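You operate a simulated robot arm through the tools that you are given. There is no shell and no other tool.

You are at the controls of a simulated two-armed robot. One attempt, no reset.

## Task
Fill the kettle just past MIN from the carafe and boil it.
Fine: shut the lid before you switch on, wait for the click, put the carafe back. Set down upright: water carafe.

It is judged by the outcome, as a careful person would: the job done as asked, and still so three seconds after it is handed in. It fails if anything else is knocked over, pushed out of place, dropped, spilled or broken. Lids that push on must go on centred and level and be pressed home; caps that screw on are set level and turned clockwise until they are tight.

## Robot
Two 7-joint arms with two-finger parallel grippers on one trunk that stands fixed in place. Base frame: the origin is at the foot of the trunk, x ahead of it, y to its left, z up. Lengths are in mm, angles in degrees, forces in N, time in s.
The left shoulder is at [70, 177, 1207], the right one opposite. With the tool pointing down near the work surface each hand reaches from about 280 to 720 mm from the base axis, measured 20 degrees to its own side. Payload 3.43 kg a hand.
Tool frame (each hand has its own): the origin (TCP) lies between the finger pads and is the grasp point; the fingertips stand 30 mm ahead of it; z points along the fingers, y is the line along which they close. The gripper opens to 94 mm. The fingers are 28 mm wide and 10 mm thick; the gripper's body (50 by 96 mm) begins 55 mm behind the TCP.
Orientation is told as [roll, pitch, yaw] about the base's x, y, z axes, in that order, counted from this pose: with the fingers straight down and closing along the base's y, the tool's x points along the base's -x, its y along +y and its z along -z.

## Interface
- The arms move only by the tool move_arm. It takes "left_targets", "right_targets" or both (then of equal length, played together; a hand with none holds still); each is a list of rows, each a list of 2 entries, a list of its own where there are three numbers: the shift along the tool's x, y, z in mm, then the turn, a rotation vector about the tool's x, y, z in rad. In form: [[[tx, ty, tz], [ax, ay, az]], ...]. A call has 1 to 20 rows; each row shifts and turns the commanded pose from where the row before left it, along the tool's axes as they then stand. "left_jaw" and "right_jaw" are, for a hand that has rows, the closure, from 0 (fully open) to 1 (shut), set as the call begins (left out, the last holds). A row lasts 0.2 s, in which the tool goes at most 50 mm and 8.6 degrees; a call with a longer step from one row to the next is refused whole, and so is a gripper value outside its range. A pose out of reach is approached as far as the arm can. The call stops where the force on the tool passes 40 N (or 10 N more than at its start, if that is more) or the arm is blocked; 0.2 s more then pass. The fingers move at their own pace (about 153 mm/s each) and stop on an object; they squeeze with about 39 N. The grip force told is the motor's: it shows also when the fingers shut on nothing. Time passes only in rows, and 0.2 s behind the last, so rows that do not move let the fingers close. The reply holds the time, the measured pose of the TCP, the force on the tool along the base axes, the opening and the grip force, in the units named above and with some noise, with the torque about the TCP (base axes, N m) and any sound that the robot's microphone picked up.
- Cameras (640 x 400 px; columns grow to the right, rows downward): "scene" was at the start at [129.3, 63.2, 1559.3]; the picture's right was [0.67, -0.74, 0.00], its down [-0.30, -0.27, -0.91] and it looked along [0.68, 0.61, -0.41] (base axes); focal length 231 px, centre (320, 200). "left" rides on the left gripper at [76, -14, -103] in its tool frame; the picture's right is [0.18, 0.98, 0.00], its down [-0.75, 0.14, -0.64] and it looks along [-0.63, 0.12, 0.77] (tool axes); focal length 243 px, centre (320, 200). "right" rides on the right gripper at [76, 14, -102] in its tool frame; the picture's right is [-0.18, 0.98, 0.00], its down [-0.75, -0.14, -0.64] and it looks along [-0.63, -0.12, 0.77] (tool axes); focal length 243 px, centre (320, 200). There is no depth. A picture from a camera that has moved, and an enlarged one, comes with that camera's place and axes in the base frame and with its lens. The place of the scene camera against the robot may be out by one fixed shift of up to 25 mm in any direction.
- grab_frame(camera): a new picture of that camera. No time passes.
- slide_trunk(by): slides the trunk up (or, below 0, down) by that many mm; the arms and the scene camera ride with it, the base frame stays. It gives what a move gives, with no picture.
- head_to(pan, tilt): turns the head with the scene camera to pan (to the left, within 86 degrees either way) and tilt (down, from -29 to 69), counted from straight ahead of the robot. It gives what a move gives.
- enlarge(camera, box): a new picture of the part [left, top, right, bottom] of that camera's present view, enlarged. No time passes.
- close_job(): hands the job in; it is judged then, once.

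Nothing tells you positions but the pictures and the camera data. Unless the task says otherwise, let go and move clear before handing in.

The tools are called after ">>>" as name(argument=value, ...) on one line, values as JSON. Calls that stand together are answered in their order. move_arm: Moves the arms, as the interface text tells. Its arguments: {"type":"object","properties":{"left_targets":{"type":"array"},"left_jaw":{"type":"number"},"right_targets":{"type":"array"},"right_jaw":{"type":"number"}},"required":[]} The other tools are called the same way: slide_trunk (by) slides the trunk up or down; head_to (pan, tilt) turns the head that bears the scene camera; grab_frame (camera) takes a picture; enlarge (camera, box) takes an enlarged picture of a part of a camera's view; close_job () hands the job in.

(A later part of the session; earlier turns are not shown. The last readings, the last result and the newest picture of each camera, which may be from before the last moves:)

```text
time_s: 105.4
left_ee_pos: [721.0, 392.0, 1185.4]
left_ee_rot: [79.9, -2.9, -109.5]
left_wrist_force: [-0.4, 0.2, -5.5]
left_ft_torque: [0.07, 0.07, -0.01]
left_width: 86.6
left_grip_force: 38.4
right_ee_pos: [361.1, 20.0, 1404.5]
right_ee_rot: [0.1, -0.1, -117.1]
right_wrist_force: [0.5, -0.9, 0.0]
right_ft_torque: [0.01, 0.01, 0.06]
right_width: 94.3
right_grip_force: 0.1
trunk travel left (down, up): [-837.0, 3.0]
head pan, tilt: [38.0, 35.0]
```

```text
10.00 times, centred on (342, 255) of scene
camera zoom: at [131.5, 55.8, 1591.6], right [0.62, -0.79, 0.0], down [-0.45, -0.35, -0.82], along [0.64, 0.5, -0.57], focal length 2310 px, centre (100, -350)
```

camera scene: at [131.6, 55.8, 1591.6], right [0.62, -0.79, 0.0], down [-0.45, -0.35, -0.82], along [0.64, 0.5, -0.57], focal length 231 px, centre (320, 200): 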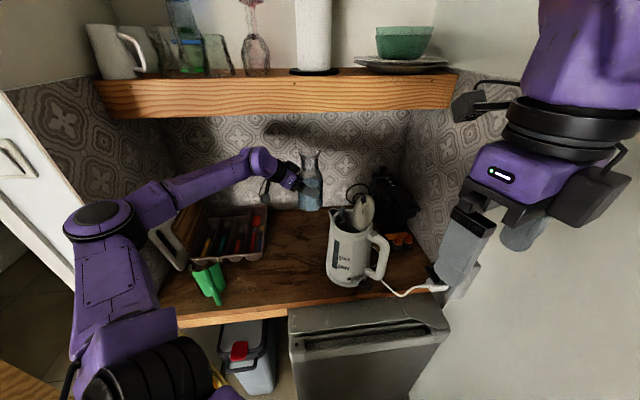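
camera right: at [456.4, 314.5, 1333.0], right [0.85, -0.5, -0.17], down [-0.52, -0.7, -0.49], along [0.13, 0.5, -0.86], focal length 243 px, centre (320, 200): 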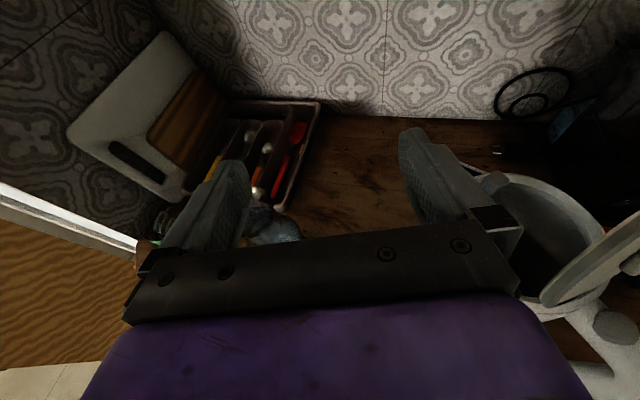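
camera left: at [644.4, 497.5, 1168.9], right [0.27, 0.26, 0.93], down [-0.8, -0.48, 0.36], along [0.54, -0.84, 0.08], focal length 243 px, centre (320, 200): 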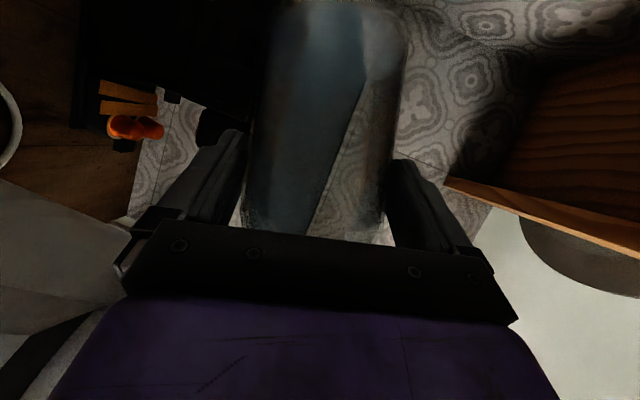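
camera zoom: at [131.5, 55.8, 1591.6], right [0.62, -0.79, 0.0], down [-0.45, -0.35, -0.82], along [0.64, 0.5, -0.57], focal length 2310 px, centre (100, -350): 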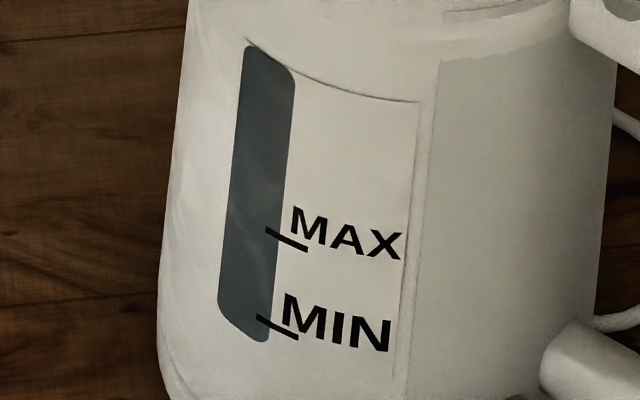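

No flow yet (tilt ≈ 81°). Continue with 3° steps.

>>> move_arm(left_targets=[[[-0.4, 5.0, 0], [0, 0, 0.0524]], [[0, 0, 0], [0, 0, 0]], [[0, 0, 0], [0, 0, 0]]])

>>> enlarge(camera="scene", box=[310, 160, 380, 230])

>>> enlarge(camera="left", box=[200, 0, 440, 250])

```text
time_s: 106.2
left_ee_pos: [720.4, 392.6, 1191.0]
left_ee_rot: [80.0, 0.2, -110.0]
left_wrist_force: [0.6, 0.5, -4.6]
left_ft_torque: [0.08, 0.04, -0.03]
left_width: 86.7
left_grip_force: 39.2
right_ee_pos: [361.8, 20.5, 1403.9]
right_ee_rot: [-0.1, -0.1, -117.1]
right_wrist_force: [0.0, 0.4, -0.4]
right_ft_torque: [-0.01, 0.01, -0.03]
right_width: 94.1
right_grip_force: 0.1
trunk travel left (down, up): [-837.0, 3.0]
head pan, tilt: [38.0, 35.0]
```

```text
5.71 times, centred on (345, 195) of scene
camera zoom: at [131.4, 55.7, 1591.6], right [0.62, -0.79, 0.0], down [-0.45, -0.35, -0.82], along [0.64, 0.5, -0.57], focal length 1320 px, centre (177, 229)
```

zoom: 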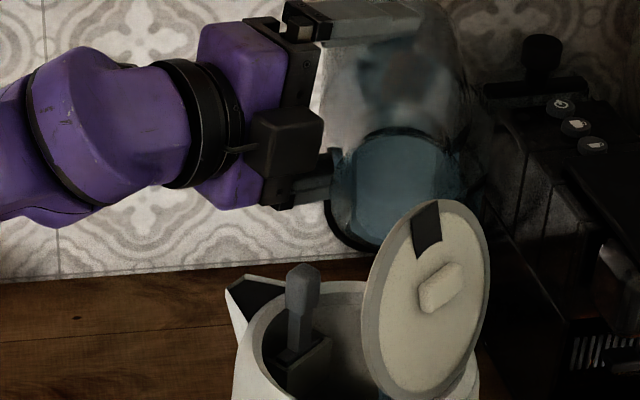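

```text
1.60 times, centred on (320, 125) of left
camera zoom: at [649.8, 498.7, 1194.8], right [0.22, 0.11, 0.97], down [-0.83, -0.5, 0.25], along [0.51, -0.86, -0.02], focal length 388 px, centre (320, 320)
```

zoom: 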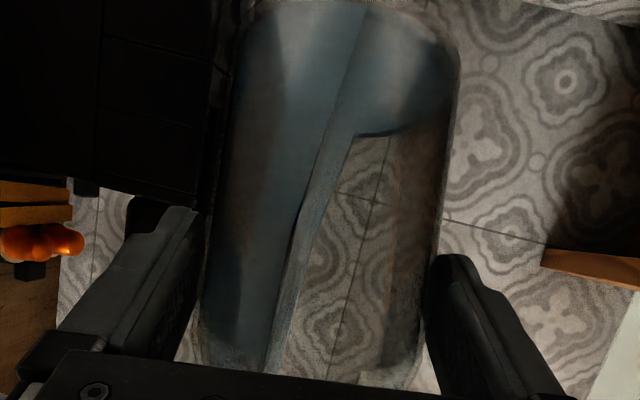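

The measured weight dropped slightly and I see a hint of blue behind the lid: flow may have begun. I hold still and check.

>>> move_arm(left_targets=[[[0, 0, 0], [0, 0, 0]], [[0, 0, 0], [0, 0, 0]], [[0, 0, 0], [0, 0, 0]]])

>>> enlarge(camera="scene", box=[320, 190, 370, 240])

>>> enlarge(camera="scene", box=[322, 235, 362, 275])

```text
time_s: 107.0
left_ee_pos: [720.7, 392.0, 1191.2]
left_ee_rot: [80.0, 0.1, -110.0]
left_wrist_force: [-0.2, 0.0, -3.6]
left_ft_torque: [0.09, 0.08, 0.0]
left_width: 86.7
left_grip_force: 39.3
right_ee_pos: [361.3, 20.1, 1403.5]
right_ee_rot: [0.1, -0.2, -117.2]
right_wrist_force: [0.7, 0.0, -0.6]
right_ft_torque: [-0.01, -0.05, -0.02]
right_width: 93.8
right_grip_force: 0.1
trunk travel left (down, up): [-837.0, 3.0]
head pan, tilt: [38.0, 35.0]
```

```text
8.00 times, centred on (345, 215) of scene
camera zoom: at [131.2, 55.6, 1591.6], right [0.62, -0.79, 0.0], down [-0.45, -0.35, -0.82], along [0.64, 0.5, -0.57], focal length 1848 px, centre (120, 80)
```

zoom: 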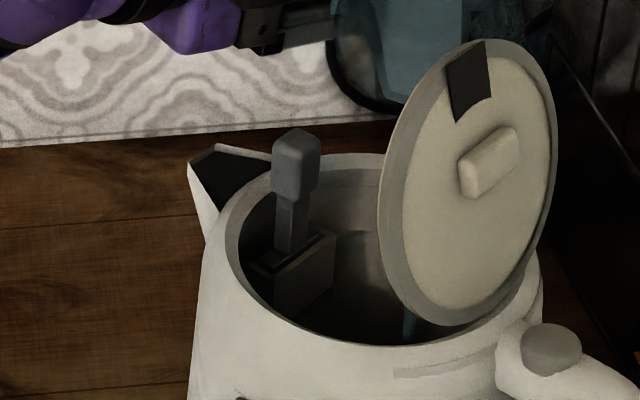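

```text
10.00 times, centred on (342, 255) of scene
camera zoom: at [131.2, 55.6, 1591.6], right [0.62, -0.79, 0.0], down [-0.45, -0.35, -0.82], along [0.64, 0.5, -0.57], focal length 2310 px, centre (100, -350)
```

zoom: 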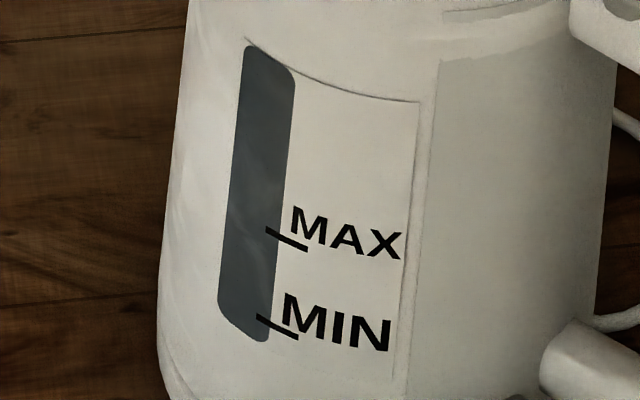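

A thin blue stream is running into the kettle and the carafe is getting lighter. Gauge still shows no level; I hold a little longer.

>>> move_arm(left_targets=[[[0, 0, 0], [0, 0, 0]], [[0, 0, 0], [0, 0, 0]]])

>>> enlarge(camera="scene", box=[320, 190, 370, 240])

>>> enlarge(camera="scene", box=[322, 235, 362, 275])

>>> enlarge(camera="left", box=[200, 0, 440, 250])

```text
time_s: 107.6
left_ee_pos: [720.9, 391.5, 1191.9]
left_ee_rot: [80.1, 0.0, -110.0]
left_wrist_force: [-0.1, -0.9, -4.4]
left_ft_torque: [0.05, 0.04, 0.0]
left_width: 86.5
left_grip_force: 38.5
right_ee_pos: [362.0, 20.6, 1404.2]
right_ee_rot: [0.0, -0.1, -117.1]
right_wrist_force: [-0.5, 0.1, -0.2]
right_ft_torque: [0.01, 0.01, 0.01]
right_width: 93.7
right_grip_force: 0.1
trunk travel left (down, up): [-837.0, 3.0]
head pan, tilt: [38.0, 35.0]
```

```text
8.00 times, centred on (345, 215) of scene
camera zoom: at [131.2, 55.6, 1591.6], right [0.62, -0.79, 0.0], down [-0.45, -0.35, -0.82], along [0.64, 0.5, -0.57], focal length 1848 px, centre (120, 80)
```

zoom: 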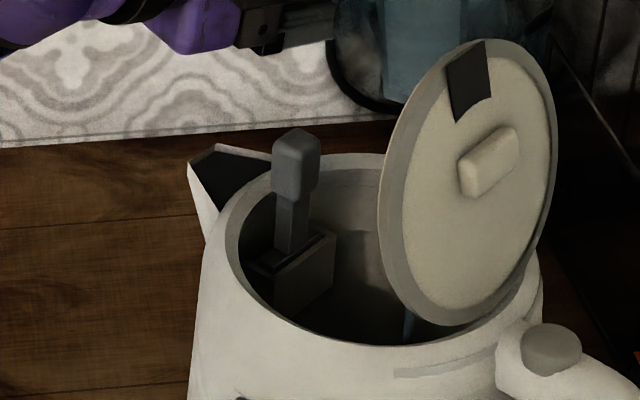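

```text
10.00 times, centred on (342, 255) of scene
camera zoom: at [131.2, 55.6, 1591.6], right [0.62, -0.79, 0.0], down [-0.45, -0.35, -0.82], along [0.64, 0.5, -0.57], focal length 2310 px, centre (100, -350)
```

zoom: 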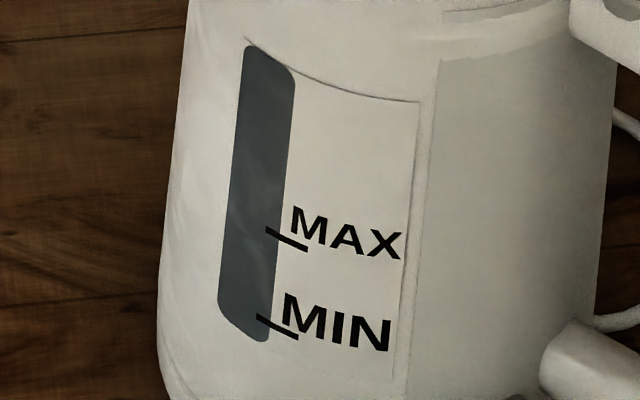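

```text
1.60 times, centred on (320, 125) of left
camera zoom: at [649.6, 498.7, 1194.8], right [0.22, 0.11, 0.97], down [-0.83, -0.5, 0.25], along [0.51, -0.86, -0.02], focal length 388 px, centre (320, 320)
```

zoom: 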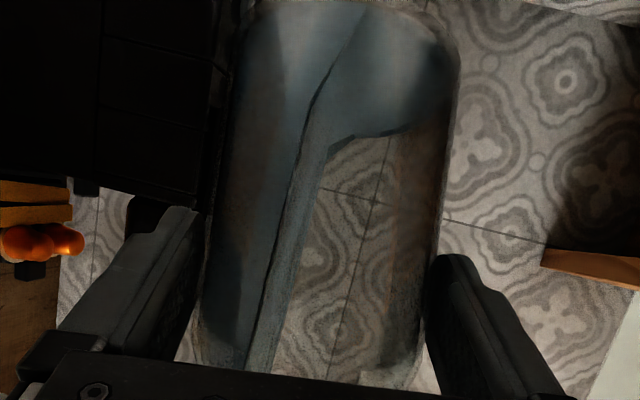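

Water is flowing steadily and the carafe level is dropping; gauge still below its window. Tilt a bit more.

>>> move_arm(left_targets=[[[-0.4, 5.0, 0], [0, 0, 0.0524]], [[0, 0, 0], [0, 0, 0]], [[0, 0, 0], [0, 0, 0]], [[0, 0, 0], [0, 0, 0]]])

>>> enlarge(camera="scene", box=[320, 190, 370, 240])

>>> enlarge(camera="scene", box=[322, 235, 362, 275])

>>> enlarge(camera="left", box=[200, 0, 440, 250])

```text
time_s: 108.6
left_ee_pos: [720.7, 391.3, 1196.0]
left_ee_rot: [80.0, 3.1, -110.5]
left_wrist_force: [-0.9, -0.6, -3.3]
left_ft_torque: [0.07, 0.06, -0.01]
left_width: 86.8
left_grip_force: 39.3
right_ee_pos: [361.9, 20.4, 1404.6]
right_ee_rot: [-0.1, 0.0, -117.1]
right_wrist_force: [0.5, 0.5, -0.3]
right_ft_torque: [0.0, 0.01, 0.03]
right_width: 93.9
right_grip_force: 0.0
trunk travel left (down, up): [-837.0, 3.0]
head pan, tilt: [38.0, 35.0]
```

```text
8.00 times, centred on (345, 215) of scene
camera zoom: at [131.0, 55.5, 1591.7], right [0.62, -0.79, 0.0], down [-0.45, -0.35, -0.82], along [0.64, 0.5, -0.57], focal length 1848 px, centre (120, 80)
```

zoom: 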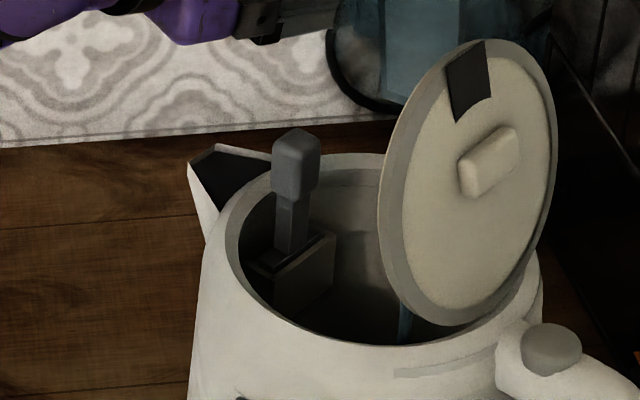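

```text
10.00 times, centred on (342, 255) of scene
camera zoom: at [131.0, 55.5, 1591.7], right [0.62, -0.79, 0.0], down [-0.45, -0.35, -0.82], along [0.64, 0.5, -0.57], focal length 2310 px, centre (100, -350)
```

zoom: 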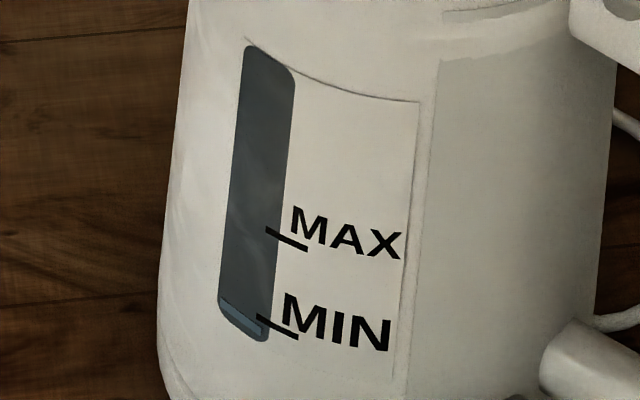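

```text
1.60 times, centred on (320, 125) of left
camera zoom: at [650.4, 498.1, 1203.5], right [0.21, 0.06, 0.98], down [-0.84, -0.5, 0.21], along [0.51, -0.86, -0.05], focal length 388 px, centre (320, 320)
```

zoom: 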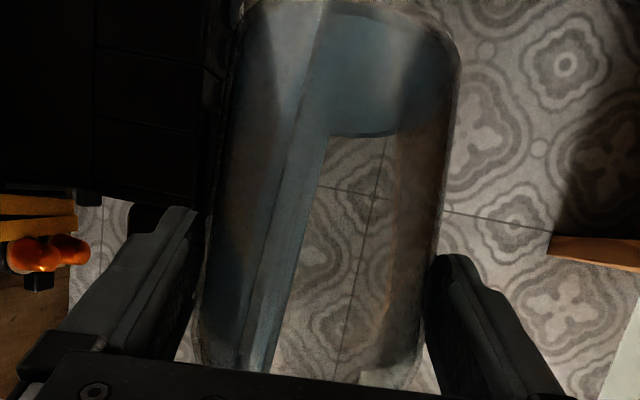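

The gauge now shows blue water around the MIN tick. I zoom tighter to judge it.

>>> enlarge(camera="scene", box=[328, 258, 348, 272])

```text
16.00 times, centred on (338, 265) of scene
camera zoom: at [131.0, 55.5, 1591.7], right [0.62, -0.79, 0.0], down [-0.45, -0.35, -0.82], along [0.64, 0.5, -0.57], focal length 3695 px, centre (32, -840)
```

zoom: 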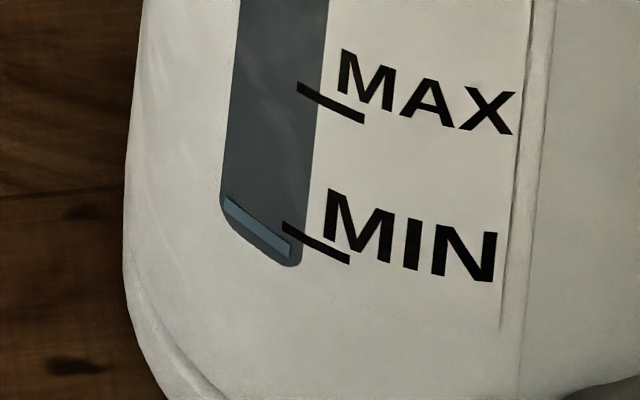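

The level is ~2 mm below the MIN tick and still rising. Hold 0.4 s more and re-check.

>>> move_arm(left_targets=[[[0, 0, 0], [0, 0, 0]]])

>>> enlarge(camera="scene", box=[328, 258, 348, 272])

>>> enlarge(camera="scene", box=[320, 190, 370, 240])

```text
time_s: 109.0
left_ee_pos: [721.1, 390.3, 1196.7]
left_ee_rot: [79.9, 3.1, -110.5]
left_wrist_force: [-0.9, 0.2, -3.3]
left_ft_torque: [0.05, 0.04, -0.03]
left_width: 86.7
left_grip_force: 39.3
right_ee_pos: [360.8, 20.7, 1403.8]
right_ee_rot: [-0.1, -0.1, -117.2]
right_wrist_force: [1.1, 0.6, -0.1]
right_ft_torque: [0.0, 0.01, 0.02]
right_width: 94.0
right_grip_force: 0.1
trunk travel left (down, up): [-837.0, 3.0]
head pan, tilt: [38.0, 35.0]
```

```text
16.00 times, centred on (338, 265) of scene
camera zoom: at [131.1, 55.6, 1591.6], right [0.62, -0.79, 0.0], down [-0.45, -0.35, -0.82], along [0.64, 0.5, -0.57], focal length 3695 px, centre (32, -840)
```

zoom: 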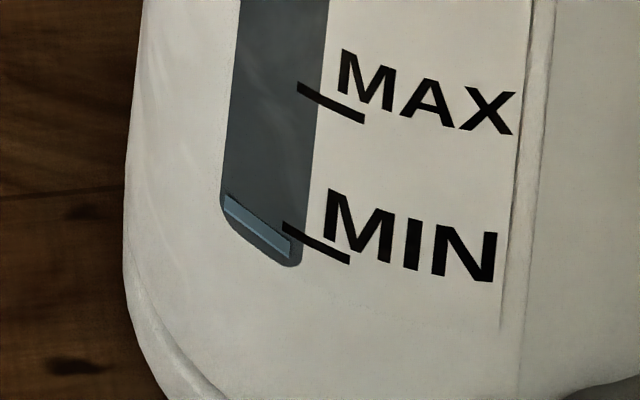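

```text
8.00 times, centred on (345, 215) of scene
camera zoom: at [131.1, 55.6, 1591.6], right [0.62, -0.79, 0.0], down [-0.45, -0.35, -0.82], along [0.64, 0.5, -0.57], focal length 1848 px, centre (120, 80)
```

zoom: 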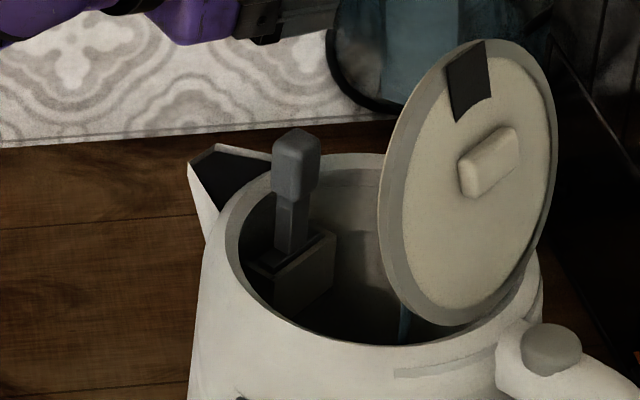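

Rising slowly. Hold about 1 s more.

>>> move_arm(left_targets=[[[0, 0, 0], [0, 0, 0]], [[0, 0, 0], [0, 0, 0]], [[0, 0, 0], [0, 0, 0]], [[0, 0, 0], [0, 0, 0]]])

>>> enlarge(camera="scene", box=[328, 258, 348, 272])

>>> enlarge(camera="left", box=[200, 0, 440, 250])

```text
time_s: 110.0
left_ee_pos: [722.2, 391.1, 1196.1]
left_ee_rot: [79.8, 2.9, -110.5]
left_wrist_force: [-0.7, -0.3, -2.1]
left_ft_torque: [0.09, 0.03, 0.0]
left_width: 86.8
left_grip_force: 39.1
right_ee_pos: [361.4, 20.0, 1404.3]
right_ee_rot: [0.0, -0.1, -117.1]
right_wrist_force: [-1.2, 0.6, -0.2]
right_ft_torque: [0.02, -0.01, 0.01]
right_width: 93.9
right_grip_force: 0.1
trunk travel left (down, up): [-837.0, 3.0]
head pan, tilt: [38.0, 35.0]
```

```text
16.00 times, centred on (338, 265) of scene
camera zoom: at [131.0, 55.5, 1591.7], right [0.62, -0.79, 0.0], down [-0.45, -0.35, -0.82], along [0.64, 0.5, -0.57], focal length 3695 px, centre (32, -840)
```

zoom: 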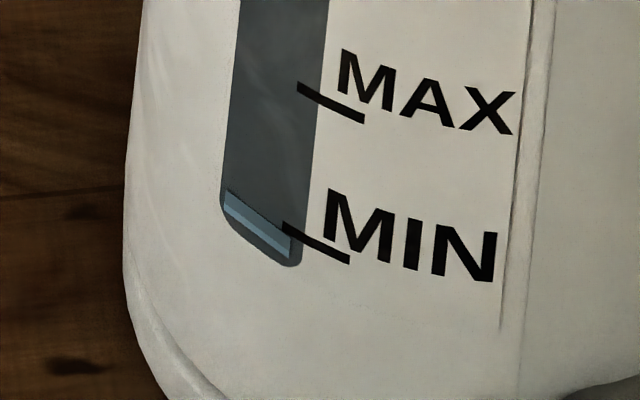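

```text
1.60 times, centred on (320, 125) of left
camera zoom: at [650.4, 498.1, 1203.4], right [0.21, 0.06, 0.98], down [-0.84, -0.5, 0.21], along [0.51, -0.86, -0.05], focal length 388 px, centre (320, 320)
```

zoom: 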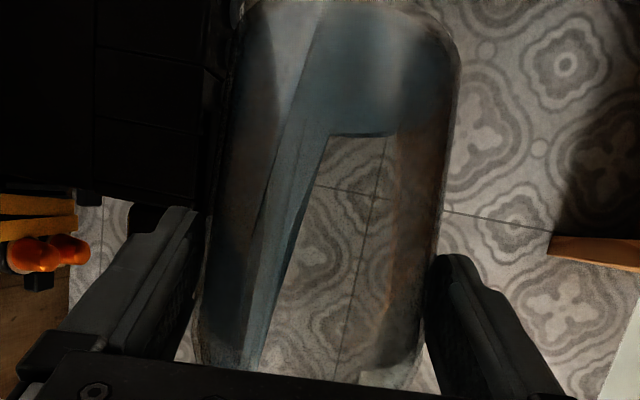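

Nearly at MIN; the flow is slowing. Tilt 3° more and hold briefly.

>>> move_arm(left_targets=[[[-0.4, 5.0, 0], [0, 0, 0.0524]], [[0, 0, 0], [0, 0, 0]], [[0, 0, 0], [0, 0, 0]]])

>>> enlarge(camera="scene", box=[328, 258, 348, 272])

>>> enlarge(camera="scene", box=[320, 190, 370, 240])

```text
time_s: 110.8
left_ee_pos: [722.0, 388.8, 1202.1]
left_ee_rot: [79.9, 6.0, -111.0]
left_wrist_force: [0.6, -0.1, -2.6]
left_ft_torque: [0.07, 0.08, 0.03]
left_width: 86.6
left_grip_force: 38.9
right_ee_pos: [362.0, 20.4, 1404.0]
right_ee_rot: [0.0, -0.1, -117.1]
right_wrist_force: [-0.2, -0.7, -0.5]
right_ft_torque: [0.0, -0.01, 0.0]
right_width: 94.0
right_grip_force: 0.0
trunk travel left (down, up): [-837.0, 3.0]
head pan, tilt: [38.0, 35.0]
```

```text
16.00 times, centred on (338, 265) of scene
camera zoom: at [131.0, 55.6, 1591.7], right [0.62, -0.79, 0.0], down [-0.45, -0.35, -0.82], along [0.64, 0.5, -0.57], focal length 3695 px, centre (32, -840)
```

zoom: 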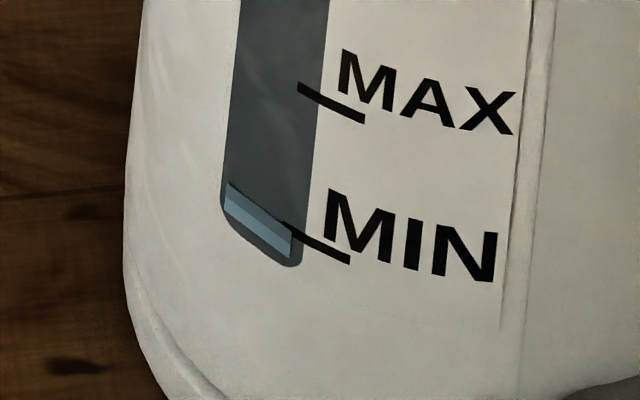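

```text
8.00 times, centred on (345, 215) of scene
camera zoom: at [131.0, 55.6, 1591.7], right [0.62, -0.79, 0.0], down [-0.45, -0.35, -0.82], along [0.64, 0.5, -0.57], focal length 1848 px, centre (120, 80)
```

zoom: 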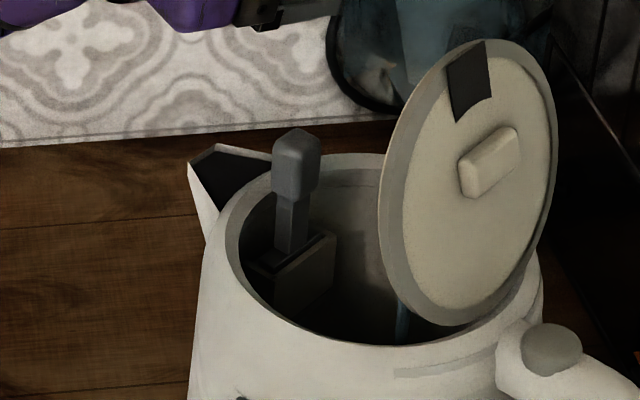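

The level is right at MIN now and rising ~10 px/s. A brief moment more, then I tilt back.

>>> move_arm(left_targets=[[[0, 0, 0], [0, 0, 0]], [[0, 0, 0], [0, 0, 0]]])

>>> enlarge(camera="scene", box=[328, 258, 348, 272])

```text
time_s: 111.4
left_ee_pos: [722.5, 389.6, 1200.4]
left_ee_rot: [79.8, 6.0, -111.0]
left_wrist_force: [-0.5, -0.6, -3.0]
left_ft_torque: [0.04, 0.03, -0.04]
left_width: 86.7
left_grip_force: 39.4
right_ee_pos: [361.7, 21.2, 1403.9]
right_ee_rot: [0.0, -0.2, -117.1]
right_wrist_force: [-0.1, -0.4, 0.8]
right_ft_torque: [0.01, 0.02, 0.01]
right_width: 94.1
right_grip_force: 0.1
trunk travel left (down, up): [-837.0, 3.0]
head pan, tilt: [38.0, 35.0]
```

```text
16.00 times, centred on (338, 265) of scene
camera zoom: at [131.0, 55.5, 1591.7], right [0.62, -0.79, 0.0], down [-0.45, -0.35, -0.82], along [0.65, 0.5, -0.57], focal length 3695 px, centre (32, -840)
```

zoom: 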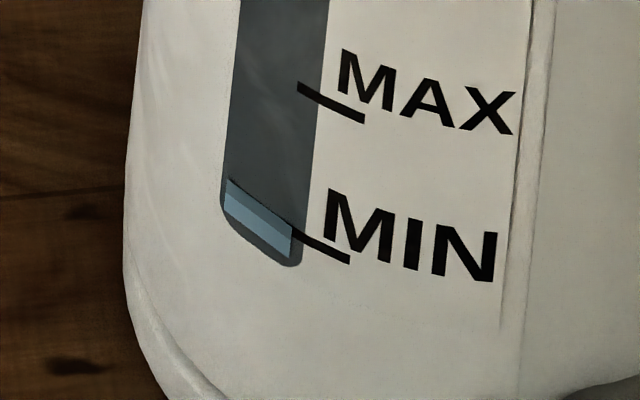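

The blue level now overlaps and stands slightly above the MIN tick. One last short moment for margin, then tilt back promptly.

>>> move_arm(left_targets=[[[0, 0, 0], [0, 0, 0]], [[0, 0, 0], [0, 0, -0.13]], [[0, 0, 0], [0, 0, -0.13]], [[0, 0, 0], [0, 0, -0.13]]])

>>> enlarge(camera="scene", box=[328, 258, 348, 272])

>>> enlarge(camera="scene", box=[300, 150, 400, 280])

```text
time_s: 112.4
left_ee_pos: [721.3, 390.3, 1201.8]
left_ee_rot: [79.6, -16.1, -107.0]
left_wrist_force: [0.3, -0.7, -2.9]
left_ft_torque: [0.04, 0.06, 0.01]
left_width: 86.6
left_grip_force: 38.8
right_ee_pos: [361.5, 20.8, 1404.1]
right_ee_rot: [0.0, -0.1, -117.1]
right_wrist_force: [-0.2, 0.7, 0.3]
right_ft_torque: [-0.04, -0.01, -0.01]
right_width: 94.0
right_grip_force: 0.0
trunk travel left (down, up): [-837.0, 3.0]
head pan, tilt: [38.0, 35.0]
```

```text
16.00 times, centred on (338, 265) of scene
camera zoom: at [130.9, 55.4, 1591.7], right [0.62, -0.79, 0.0], down [-0.45, -0.35, -0.82], along [0.65, 0.5, -0.57], focal length 3695 px, centre (32, -840)
```

zoom: 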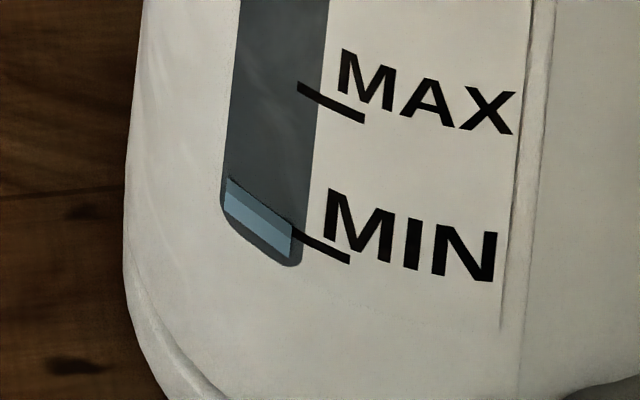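

```text
3.08 times, centred on (350, 215) of scene
camera zoom: at [130.9, 55.4, 1591.7], right [0.62, -0.79, 0.0], down [-0.45, -0.35, -0.82], along [0.65, 0.5, -0.57], focal length 711 px, centre (228, 154)
```

zoom: 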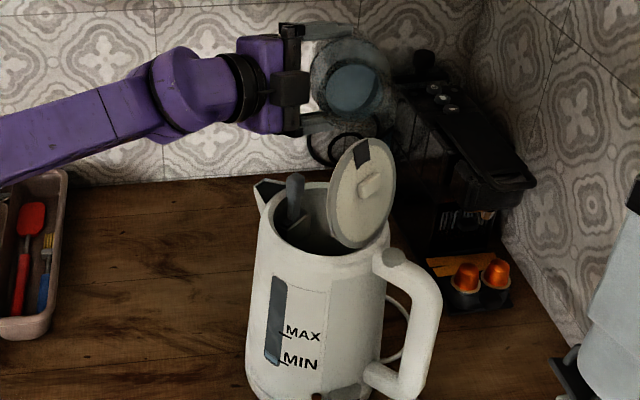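

I zoom as far as possible on the gauge to interpret the two-tone blue (top face vs front face).

>>> enlarge(camera="scene", box=[333, 262, 341, 268])

>>> enlarge(camera="right", box=[0, 0, 200, 200])

```text
16.00 times, centred on (337, 265) of scene
camera zoom: at [130.9, 55.4, 1591.7], right [0.62, -0.79, 0.0], down [-0.45, -0.35, -0.82], along [0.65, 0.5, -0.57], focal length 3695 px, centre (48, -840)
```

zoom: 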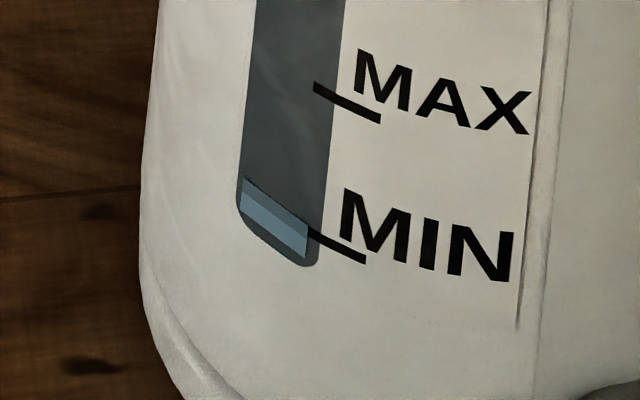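

```text
2.00 times, centred on (100, 100) of right
camera zoom: at [408.7, 81.5, 1507.4], right [0.79, -0.61, 0.0], down [-0.47, -0.61, 0.64], along [-0.39, -0.51, -0.77], focal length 485 px, centre (760, 400)
```

zoom: 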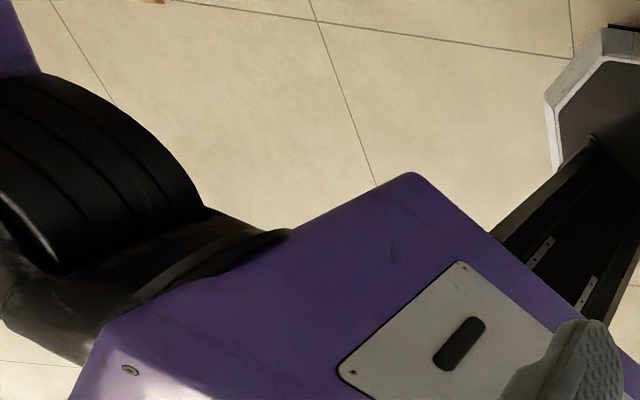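

The column's surface line sits ~1–2 mm above the MIN tick. For a safer "just past", I tip again very briefly and return.

>>> move_arm(left_targets=[[[0, 0, 0], [0, 0, 0.13]], [[0, 0, 0], [0, 0, 0.13]], [[0, 0, 0], [0, 0, 0.13]], [[0, 0, 0], [0, 0, 0]], [[0, 0, 0], [0, 0, 0]], [[0, 0, 0], [0, 0, -0.13]], [[0, 0, 0], [0, 0, -0.13]], [[0, 0, 0], [0, 0, -0.13]]])

>>> enlarge(camera="scene", box=[328, 258, 348, 272])

>>> enlarge(camera="scene", box=[320, 190, 370, 240])

```text
time_s: 114.2
left_ee_pos: [723.6, 389.7, 1202.4]
left_ee_rot: [79.5, -16.0, -107.0]
left_wrist_force: [-1.0, 0.1, -2.7]
left_ft_torque: [0.04, 0.06, -0.03]
left_width: 86.9
left_grip_force: 39.4
right_ee_pos: [362.2, 21.1, 1405.0]
right_ee_rot: [0.0, -0.1, -117.1]
right_wrist_force: [-0.5, 1.2, -0.1]
right_ft_torque: [0.0, -0.03, 0.02]
right_width: 94.0
right_grip_force: 0.1
trunk travel left (down, up): [-837.0, 3.0]
head pan, tilt: [38.0, 35.0]
```

```text
16.00 times, centred on (338, 265) of scene
camera zoom: at [130.9, 55.4, 1591.7], right [0.62, -0.79, 0.0], down [-0.45, -0.35, -0.82], along [0.65, 0.5, -0.57], focal length 3695 px, centre (32, -840)
```

zoom: 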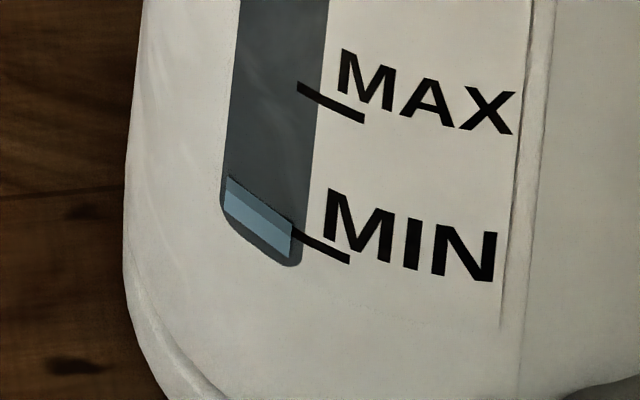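

```text
8.00 times, centred on (345, 215) of scene
camera zoom: at [130.9, 55.4, 1591.7], right [0.62, -0.79, 0.0], down [-0.45, -0.35, -0.82], along [0.65, 0.5, -0.57], focal length 1848 px, centre (120, 80)
```

zoom: 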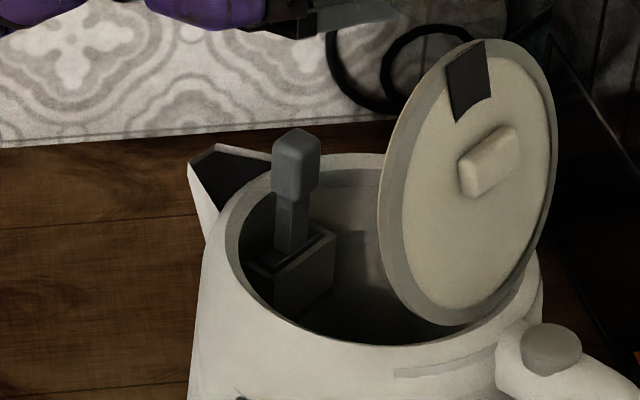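

About 2 mm past MIN. One more brief tip, slightly further, for a clear margin.

>>> move_arm(left_targets=[[[0, 0, 0], [0, 0, 0.14]], [[0, 0, 0], [0, 0, 0.14]], [[0, 0, 0], [0, 0, 0.14]], [[0, 0, 0], [0, 0, 0.04]], [[0, 0, 0], [0, 0, 0]], [[0, 0, 0], [0, 0, -0.14]], [[0, 0, 0], [0, 0, -0.14]], [[0, 0, 0], [0, 0, -0.14]], [[0, 0, 0], [0, 0, -0.1]]])

>>> enlarge(camera="scene", box=[328, 258, 348, 272])

>>> enlarge(camera="scene", box=[270, 150, 430, 300])

```text
time_s: 116.2
left_ee_pos: [721.6, 389.5, 1200.3]
left_ee_rot: [79.2, -19.5, -106.3]
left_wrist_force: [0.5, 0.0, -2.2]
left_ft_torque: [0.05, 0.05, -0.01]
left_width: 86.7
left_grip_force: 39.2
right_ee_pos: [361.9, 19.2, 1404.8]
right_ee_rot: [0.0, -0.1, -117.1]
right_wrist_force: [-0.1, -0.6, 0.0]
right_ft_torque: [-0.04, 0.0, 0.01]
right_width: 93.9
right_grip_force: 0.1
trunk travel left (down, up): [-837.0, 3.0]
head pan, tilt: [38.0, 35.0]
```

```text
16.00 times, centred on (338, 265) of scene
camera zoom: at [130.9, 55.4, 1591.7], right [0.62, -0.79, 0.0], down [-0.45, -0.35, -0.82], along [0.65, 0.5, -0.57], focal length 3695 px, centre (32, -840)
```

zoom: 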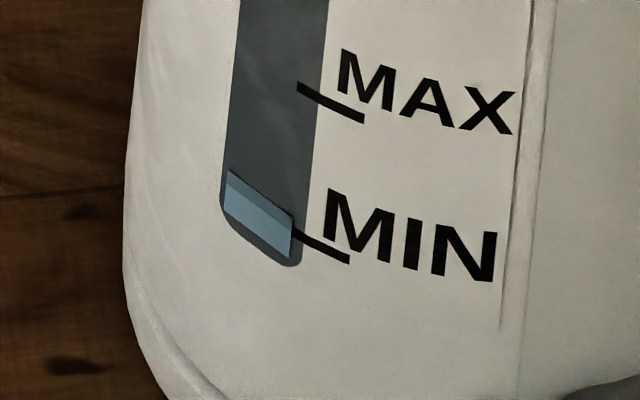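

```text
2.67 times, centred on (350, 225) of scene
camera zoom: at [130.9, 55.4, 1591.7], right [0.62, -0.79, 0.0], down [-0.45, -0.35, -0.82], along [0.65, 0.5, -0.57], focal length 616 px, centre (240, 133)
```

zoom: 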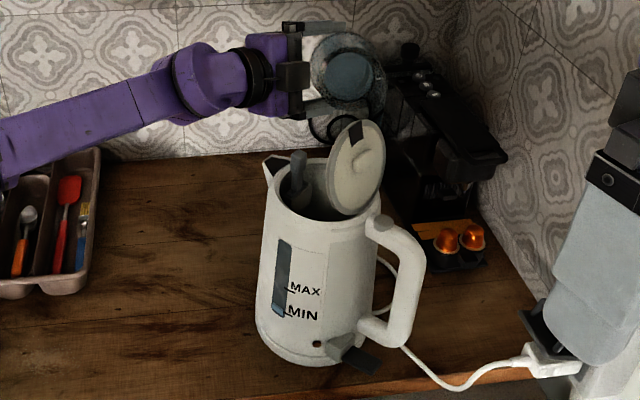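

The level is now clearly just past MIN (~3 mm), no spills visible. I retreat: roll back to 60°, move the carafe away along the approach path, then upright.

>>> move_arm(left_targets=[[[0, 0, 0], [0, 0, -0.09]], [[0, 0, 0], [0, 0, -0.09]], [[8.3, 11.5, -21.5], [0, 0, 0]], [[8.3, 11.5, -21.5], [0, 0, 0]], [[8.3, 11.5, -21.5], [0, 0, 0]], [[8.3, 11.5, -21.5], [0, 0, 0]], [[8.3, 11.5, -21.5], [0, 0, 0]]])

>>> enlarge(camera="scene", box=[230, 110, 430, 300])

```text
time_s: 117.8
left_ee_pos: [648.2, 487.8, 1249.0]
left_ee_rot: [78.5, -29.4, -104.2]
left_wrist_force: [-1.2, -0.5, -2.0]
left_ft_torque: [0.02, 0.07, 0.01]
left_width: 87.1
left_grip_force: 38.7
right_ee_pos: [359.0, 21.7, 1404.0]
right_ee_rot: [0.0, 0.0, -117.1]
right_wrist_force: [0.5, 0.1, 0.8]
right_ft_torque: [0.0, -0.04, -0.05]
right_width: 94.0
right_grip_force: 0.0
trunk travel left (down, up): [-837.0, 3.0]
head pan, tilt: [38.0, 35.0]
```

```text
2.11 times, centred on (330, 205) of scene
camera zoom: at [129.6, 56.4, 1591.7], right [0.62, -0.79, 0.0], down [-0.45, -0.35, -0.82], along [0.65, 0.5, -0.57], focal length 486 px, centre (299, 190)
```

zoom: 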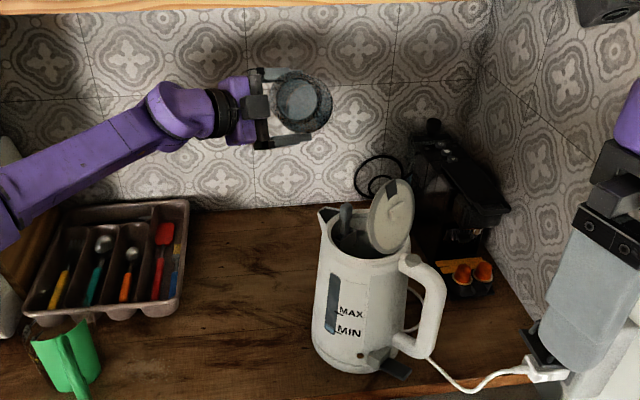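

Now roll the carafe back to upright roll and reverse the pitch.

>>> move_arm(left_targets=[[[0, 0, 0], [0, 0, -0.1309]], [[0, 0, 0], [0, 0, -0.1309]], [[0, 0, 0], [0, 0, -0.1309]], [[0, 0, 0], [0, 0, -0.1309]], [[0, 0, 0], [0, 0, -0.1309]], [[0, 0, 0], [0, 0, -0.1309]], [[0, 0, 0], [0, 0, -0.1309]], [[0, 0, 0], [0, 0, -0.1309]], [[20.6, -1.8, -3.1], [0, 0.1309, 0]], [[20.8, -1.8, -4.1], [0, 0.1309, 0]], [[21.1, -1.8, -5.2], [0, 0.1309, 0]], [[21.6, -1.8, -6.1], [0, 0.1309, 0]]])

>>> grab_frame(camera="scene")

```text
time_s: 120.4
left_ee_pos: [603.5, 495.2, 1178.6]
left_ee_rot: [0.0, -49.8, -19.8]
left_wrist_force: [-0.4, 0.0, -2.7]
left_ft_torque: [0.04, 0.05, 0.02]
left_width: 86.6
left_grip_force: 38.3
right_ee_pos: [362.0, 21.3, 1403.6]
right_ee_rot: [0.0, -0.1, -117.2]
right_wrist_force: [0.4, -0.2, 0.2]
right_ft_torque: [-0.02, -0.01, 0.01]
right_width: 93.8
right_grip_force: 0.2
trunk travel left (down, up): [-837.0, 3.0]
head pan, tilt: [38.0, 35.0]
```

```text
taken
camera scene: at [130.5, 55.6, 1591.7], right [0.62, -0.79, 0.0], down [-0.45, -0.35, -0.82], along [0.65, 0.5, -0.57], focal length 231 px, centre (320, 200)
```

scene: 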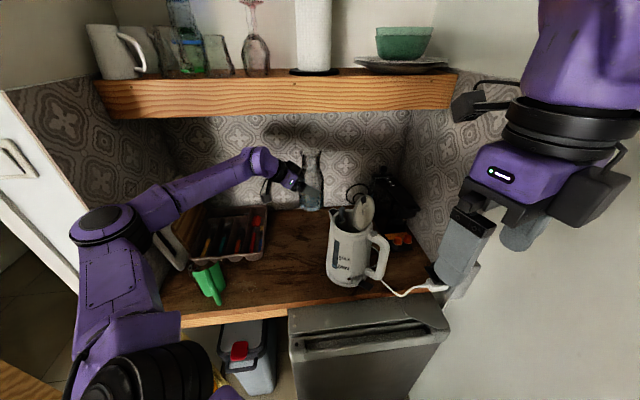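

Carafe is upright again. Carry it back to above its original spot, turning the hand back to θ −78°.

>>> move_arm(left_targets=[[[18.8, -4.5, -12.8], [0.087, 0, 0.073]], [[18.4, -6.9, -12.3], [0.087, 0, 0.073]], [[17.8, -9.3, -11.6], [0.087, 0, 0.073]], [[17, -11.5, -10.7], [0.087, 0, 0.073]], [[16.1, -13.6, -9.6], [0.087, 0, 0.073]], [[15, -15.5, -8.3], [0.087, 0, 0.073]], [[13.8, -17.2, -6.9], [0.087, 0, 0.073]], [[12.5, -18.7, -5.3], [0.087, 0, 0.073]], [[11.1, -20, -3.6], [0.087, 0, 0.073]]])

>>> head_to(pan=50, tilt=38)

>>> grab_frame(camera="scene")

```text
time_s: 122.4
left_ee_pos: [403.7, 524.2, 1122.9]
left_ee_rot: [0.0, -50.0, -78.5]
left_wrist_force: [0.1, -0.1, -2.6]
left_ft_torque: [0.03, 0.02, 0.04]
left_width: 86.5
left_grip_force: 39.4
right_ee_pos: [360.9, 21.1, 1405.0]
right_ee_rot: [0.0, -0.1, -117.1]
right_wrist_force: [0.2, 0.2, 1.0]
right_ft_torque: [0.02, 0.01, 0.0]
right_width: 94.3
right_grip_force: 0.1
trunk travel left (down, up): [-837.0, 3.0]
head pan, tilt: [38.0, 35.0]
```

```text
time_s: 123.2
left_ee_pos: [404.9, 522.9, 1121.4]
left_ee_rot: [0.0, -50.0, -78.5]
left_wrist_force: [0.2, 0.0, -2.1]
left_ft_torque: [0.06, 0.03, 0.05]
left_width: 86.8
left_grip_force: 38.0
right_ee_pos: [360.4, 19.6, 1404.9]
right_ee_rot: [0.0, -0.2, -117.0]
right_wrist_force: [0.3, 0.2, -0.3]
right_ft_torque: [-0.01, 0.01, 0.05]
right_width: 94.3
right_grip_force: 0.1
trunk travel left (down, up): [-837.0, 3.0]
head pan, tilt: [50.0, 38.0]
```

```text
taken
camera scene: at [116.6, 67.5, 1587.1], right [0.77, -0.64, 0.0], down [-0.4, -0.47, -0.79], along [0.51, 0.6, -0.62], focal length 231 px, centre (320, 200)
```

scene: 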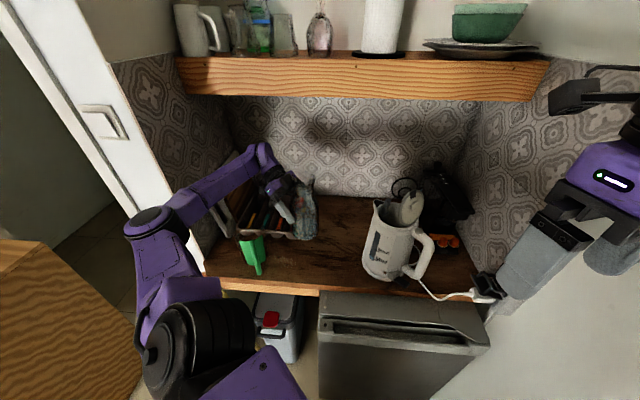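

Positioned over the original spot with the same orientation as at pick-up. Lower it, slowing near the counter.

>>> move_arm(left_targets=[[[19.9, 0, 16.7], [0, 0, 0]], [[19.9, 0, 16.7], [0, 0, 0]], [[19.9, 0, 16.7], [0, 0, 0]], [[19.9, 0, 16.7], [0, 0, 0]], [[19.9, 0, 16.7], [0, 0, 0]]])

>>> enlarge(camera="scene", box=[230, 170, 330, 280])

>>> grab_frame(camera="left")

```text
time_s: 124.4
left_ee_pos: [403.2, 523.7, 994.0]
left_ee_rot: [-0.2, -50.0, -78.4]
left_wrist_force: [0.2, 0.7, -3.3]
left_ft_torque: [0.04, 0.0, -0.03]
left_width: 86.6
left_grip_force: 39.2
right_ee_pos: [361.3, 20.2, 1403.9]
right_ee_rot: [0.0, -0.1, -117.1]
right_wrist_force: [0.4, -0.2, -0.2]
right_ft_torque: [0.01, 0.0, 0.02]
right_width: 94.0
right_grip_force: 0.1
trunk travel left (down, up): [-837.0, 3.0]
head pan, tilt: [50.0, 38.0]
```

```text
3.64 times, centred on (280, 225) of scene
camera zoom: at [117.4, 67.9, 1587.1], right [0.77, -0.64, 0.0], down [-0.4, -0.47, -0.79], along [0.51, 0.6, -0.62], focal length 840 px, centre (466, 109)
```

zoom: 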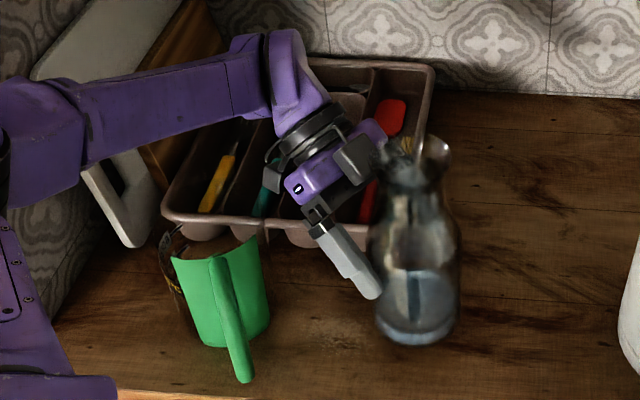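

```text
taken
camera left: at [364.6, 646.5, 1002.1], right [0.94, 0.31, -0.14], down [0.14, 0.04, 0.99], along [0.31, -0.95, -0.01], focal length 243 px, centre (320, 200)
```

left: 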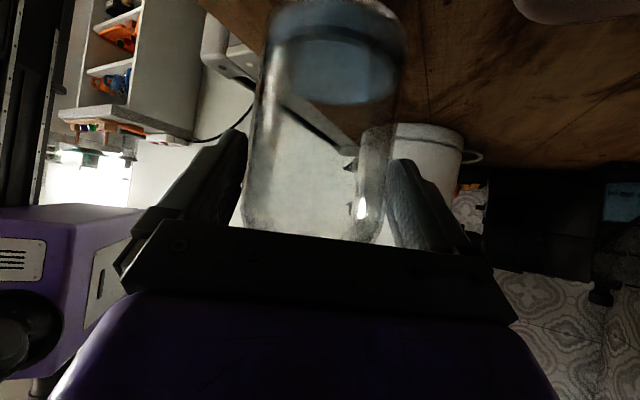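

Now the last 20 mm gently until the counter takes the weight.

>>> move_arm(left_targets=[[[7.7, 0, 6.4], [0, 0, 0]], [[3.8, 0, 3.2], [0, 0, 0]], [[1.5, 0, 1.3], [0, 0, 0]], [[1.5, 0, 1.3], [0, 0, 0]]])

```text
time_s: 125.4
left_ee_pos: [404.6, 523.0, 974.1]
left_ee_rot: [0.0, -50.0, -78.5]
left_wrist_force: [-1.1, 0.8, -1.6]
left_ft_torque: [0.02, 0.0, 0.0]
left_width: 86.5
left_grip_force: 39.5
right_ee_pos: [361.8, 20.0, 1403.3]
right_ee_rot: [0.0, -0.1, -117.0]
right_wrist_force: [-0.1, 0.0, 0.1]
right_ft_torque: [-0.01, 0.03, -0.02]
right_width: 94.1
right_grip_force: 0.1
trunk travel left (down, up): [-837.0, 3.0]
head pan, tilt: [50.0, 38.0]
```

>>> move_arm(left_targets=[[[0.8, 0, 0.65], [0, 0, 0]], [[0.8, 0, 0.65], [0, 0, 0]], [[0, 0, 0], [0, 0, 0]]])

```text
time_s: 126.2
left_ee_pos: [404.6, 523.2, 973.8]
left_ee_rot: [0.1, -49.9, -78.5]
left_wrist_force: [2.8, 3.1, 6.3]
left_ft_torque: [-0.2, -0.19, 0.1]
left_width: 86.6
left_grip_force: 38.9
right_ee_pos: [360.6, 19.8, 1404.8]
right_ee_rot: [0.1, 0.1, -117.0]
right_wrist_force: [0.3, 0.2, 0.5]
right_ft_torque: [0.0, 0.01, 0.0]
right_width: 94.1
right_grip_force: 0.1
trunk travel left (down, up): [-837.0, 3.0]
head pan, tilt: [50.0, 38.0]
```

The counter is carrying it (upward force). I relax by ~0.8 mm and open the gripper.

>>> move_arm(left_targets=[[[-0.6, 0, -0.5], [0, 0, 0]], [[0, 0, 0], [0, 0, 0]]])

>>> move_arm(left_targets=[[[0, 0, 0], [0, 0, 0]], [[0, 0, 0], [0, 0, 0]], [[0, 0, 0], [0, 0, 0]]], left_jaw=0.0)

>>> grab_frame(camera="left")

>>> enlarge(camera="scene", box=[230, 170, 330, 280])

```text
time_s: 126.8
left_ee_pos: [403.8, 523.1, 972.6]
left_ee_rot: [0.1, -50.0, -78.5]
left_wrist_force: [2.1, 3.6, 8.5]
left_ft_torque: [-0.34, -0.27, 0.16]
left_width: 86.6
left_grip_force: 38.9
right_ee_pos: [360.4, 19.7, 1404.8]
right_ee_rot: [0.0, 0.0, -117.1]
right_wrist_force: [0.6, -0.5, 0.2]
right_ft_torque: [-0.05, -0.02, 0.01]
right_width: 93.6
right_grip_force: 0.0
trunk travel left (down, up): [-837.0, 3.0]
head pan, tilt: [50.0, 38.0]
```

```text
time_s: 127.6
left_ee_pos: [404.1, 522.9, 971.5]
left_ee_rot: [0.0, -50.0, -78.5]
left_wrist_force: [0.6, -0.2, -0.2]
left_ft_torque: [0.01, 0.02, -0.03]
left_width: 93.9
left_grip_force: 0.0
right_ee_pos: [360.9, 19.3, 1404.1]
right_ee_rot: [0.0, 0.1, -117.1]
right_wrist_force: [-0.2, -0.3, -0.1]
right_ft_torque: [0.03, 0.01, -0.02]
right_width: 93.9
right_grip_force: 0.0
trunk travel left (down, up): [-837.0, 3.0]
head pan, tilt: [50.0, 38.0]
```

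```text
taken
camera left: at [364.5, 644.8, 979.5], right [0.94, 0.31, -0.14], down [0.14, 0.04, 0.99], along [0.31, -0.95, -0.01], focal length 243 px, centre (320, 200)
```

left: 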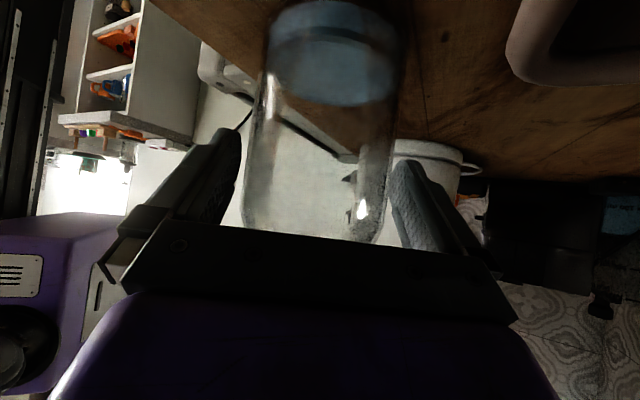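

```text
3.64 times, centred on (280, 225) of scene
camera zoom: at [116.4, 67.2, 1587.2], right [0.77, -0.64, 0.0], down [-0.4, -0.47, -0.79], along [0.51, 0.6, -0.62], focal length 840 px, centre (466, 109)
```

zoom: 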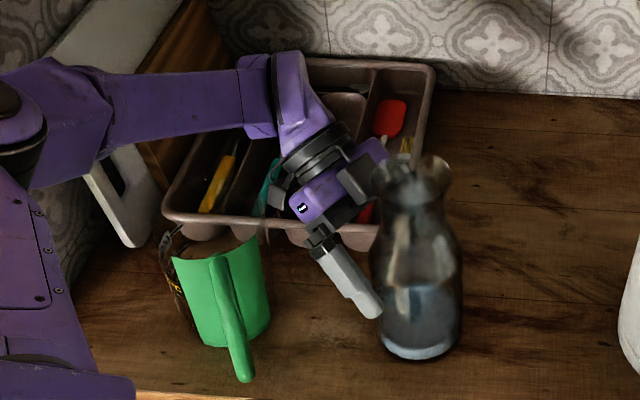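

The carafe stands upright on its original spot, released. I withdraw straight up.

>>> move_arm(left_targets=[[[-7.7, 0, -6.4], [0, 0, 0]], [[-11.5, 0, -9.65], [0, 0, 0]], [[-15.3, 0, -12.9], [0, 0, 0]], [[-15.3, 0, -12.9], [0, 0, 0]]])

>>> grab_frame(camera="left")

```text
time_s: 128.6
left_ee_pos: [403.8, 523.5, 1037.7]
left_ee_rot: [0.0, -50.0, -78.6]
left_wrist_force: [0.3, 0.8, 0.2]
left_ft_torque: [-0.01, 0.0, 0.01]
left_width: 94.1
left_grip_force: 0.2
right_ee_pos: [359.2, 19.8, 1406.0]
right_ee_rot: [0.0, -0.1, -117.2]
right_wrist_force: [0.4, -0.2, -0.9]
right_ft_torque: [0.01, 0.02, 0.01]
right_width: 94.0
right_grip_force: 0.1
trunk travel left (down, up): [-837.0, 3.0]
head pan, tilt: [50.0, 38.0]
```

```text
taken
camera left: at [364.3, 646.0, 1045.3], right [0.94, 0.31, -0.14], down [0.14, 0.04, 0.99], along [0.31, -0.95, -0.01], focal length 243 px, centre (320, 200)
```

left: 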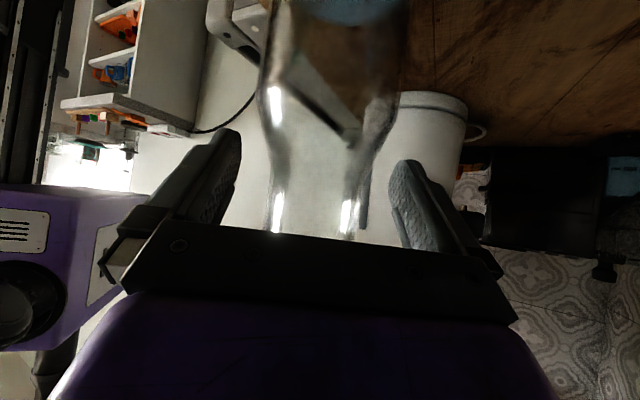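

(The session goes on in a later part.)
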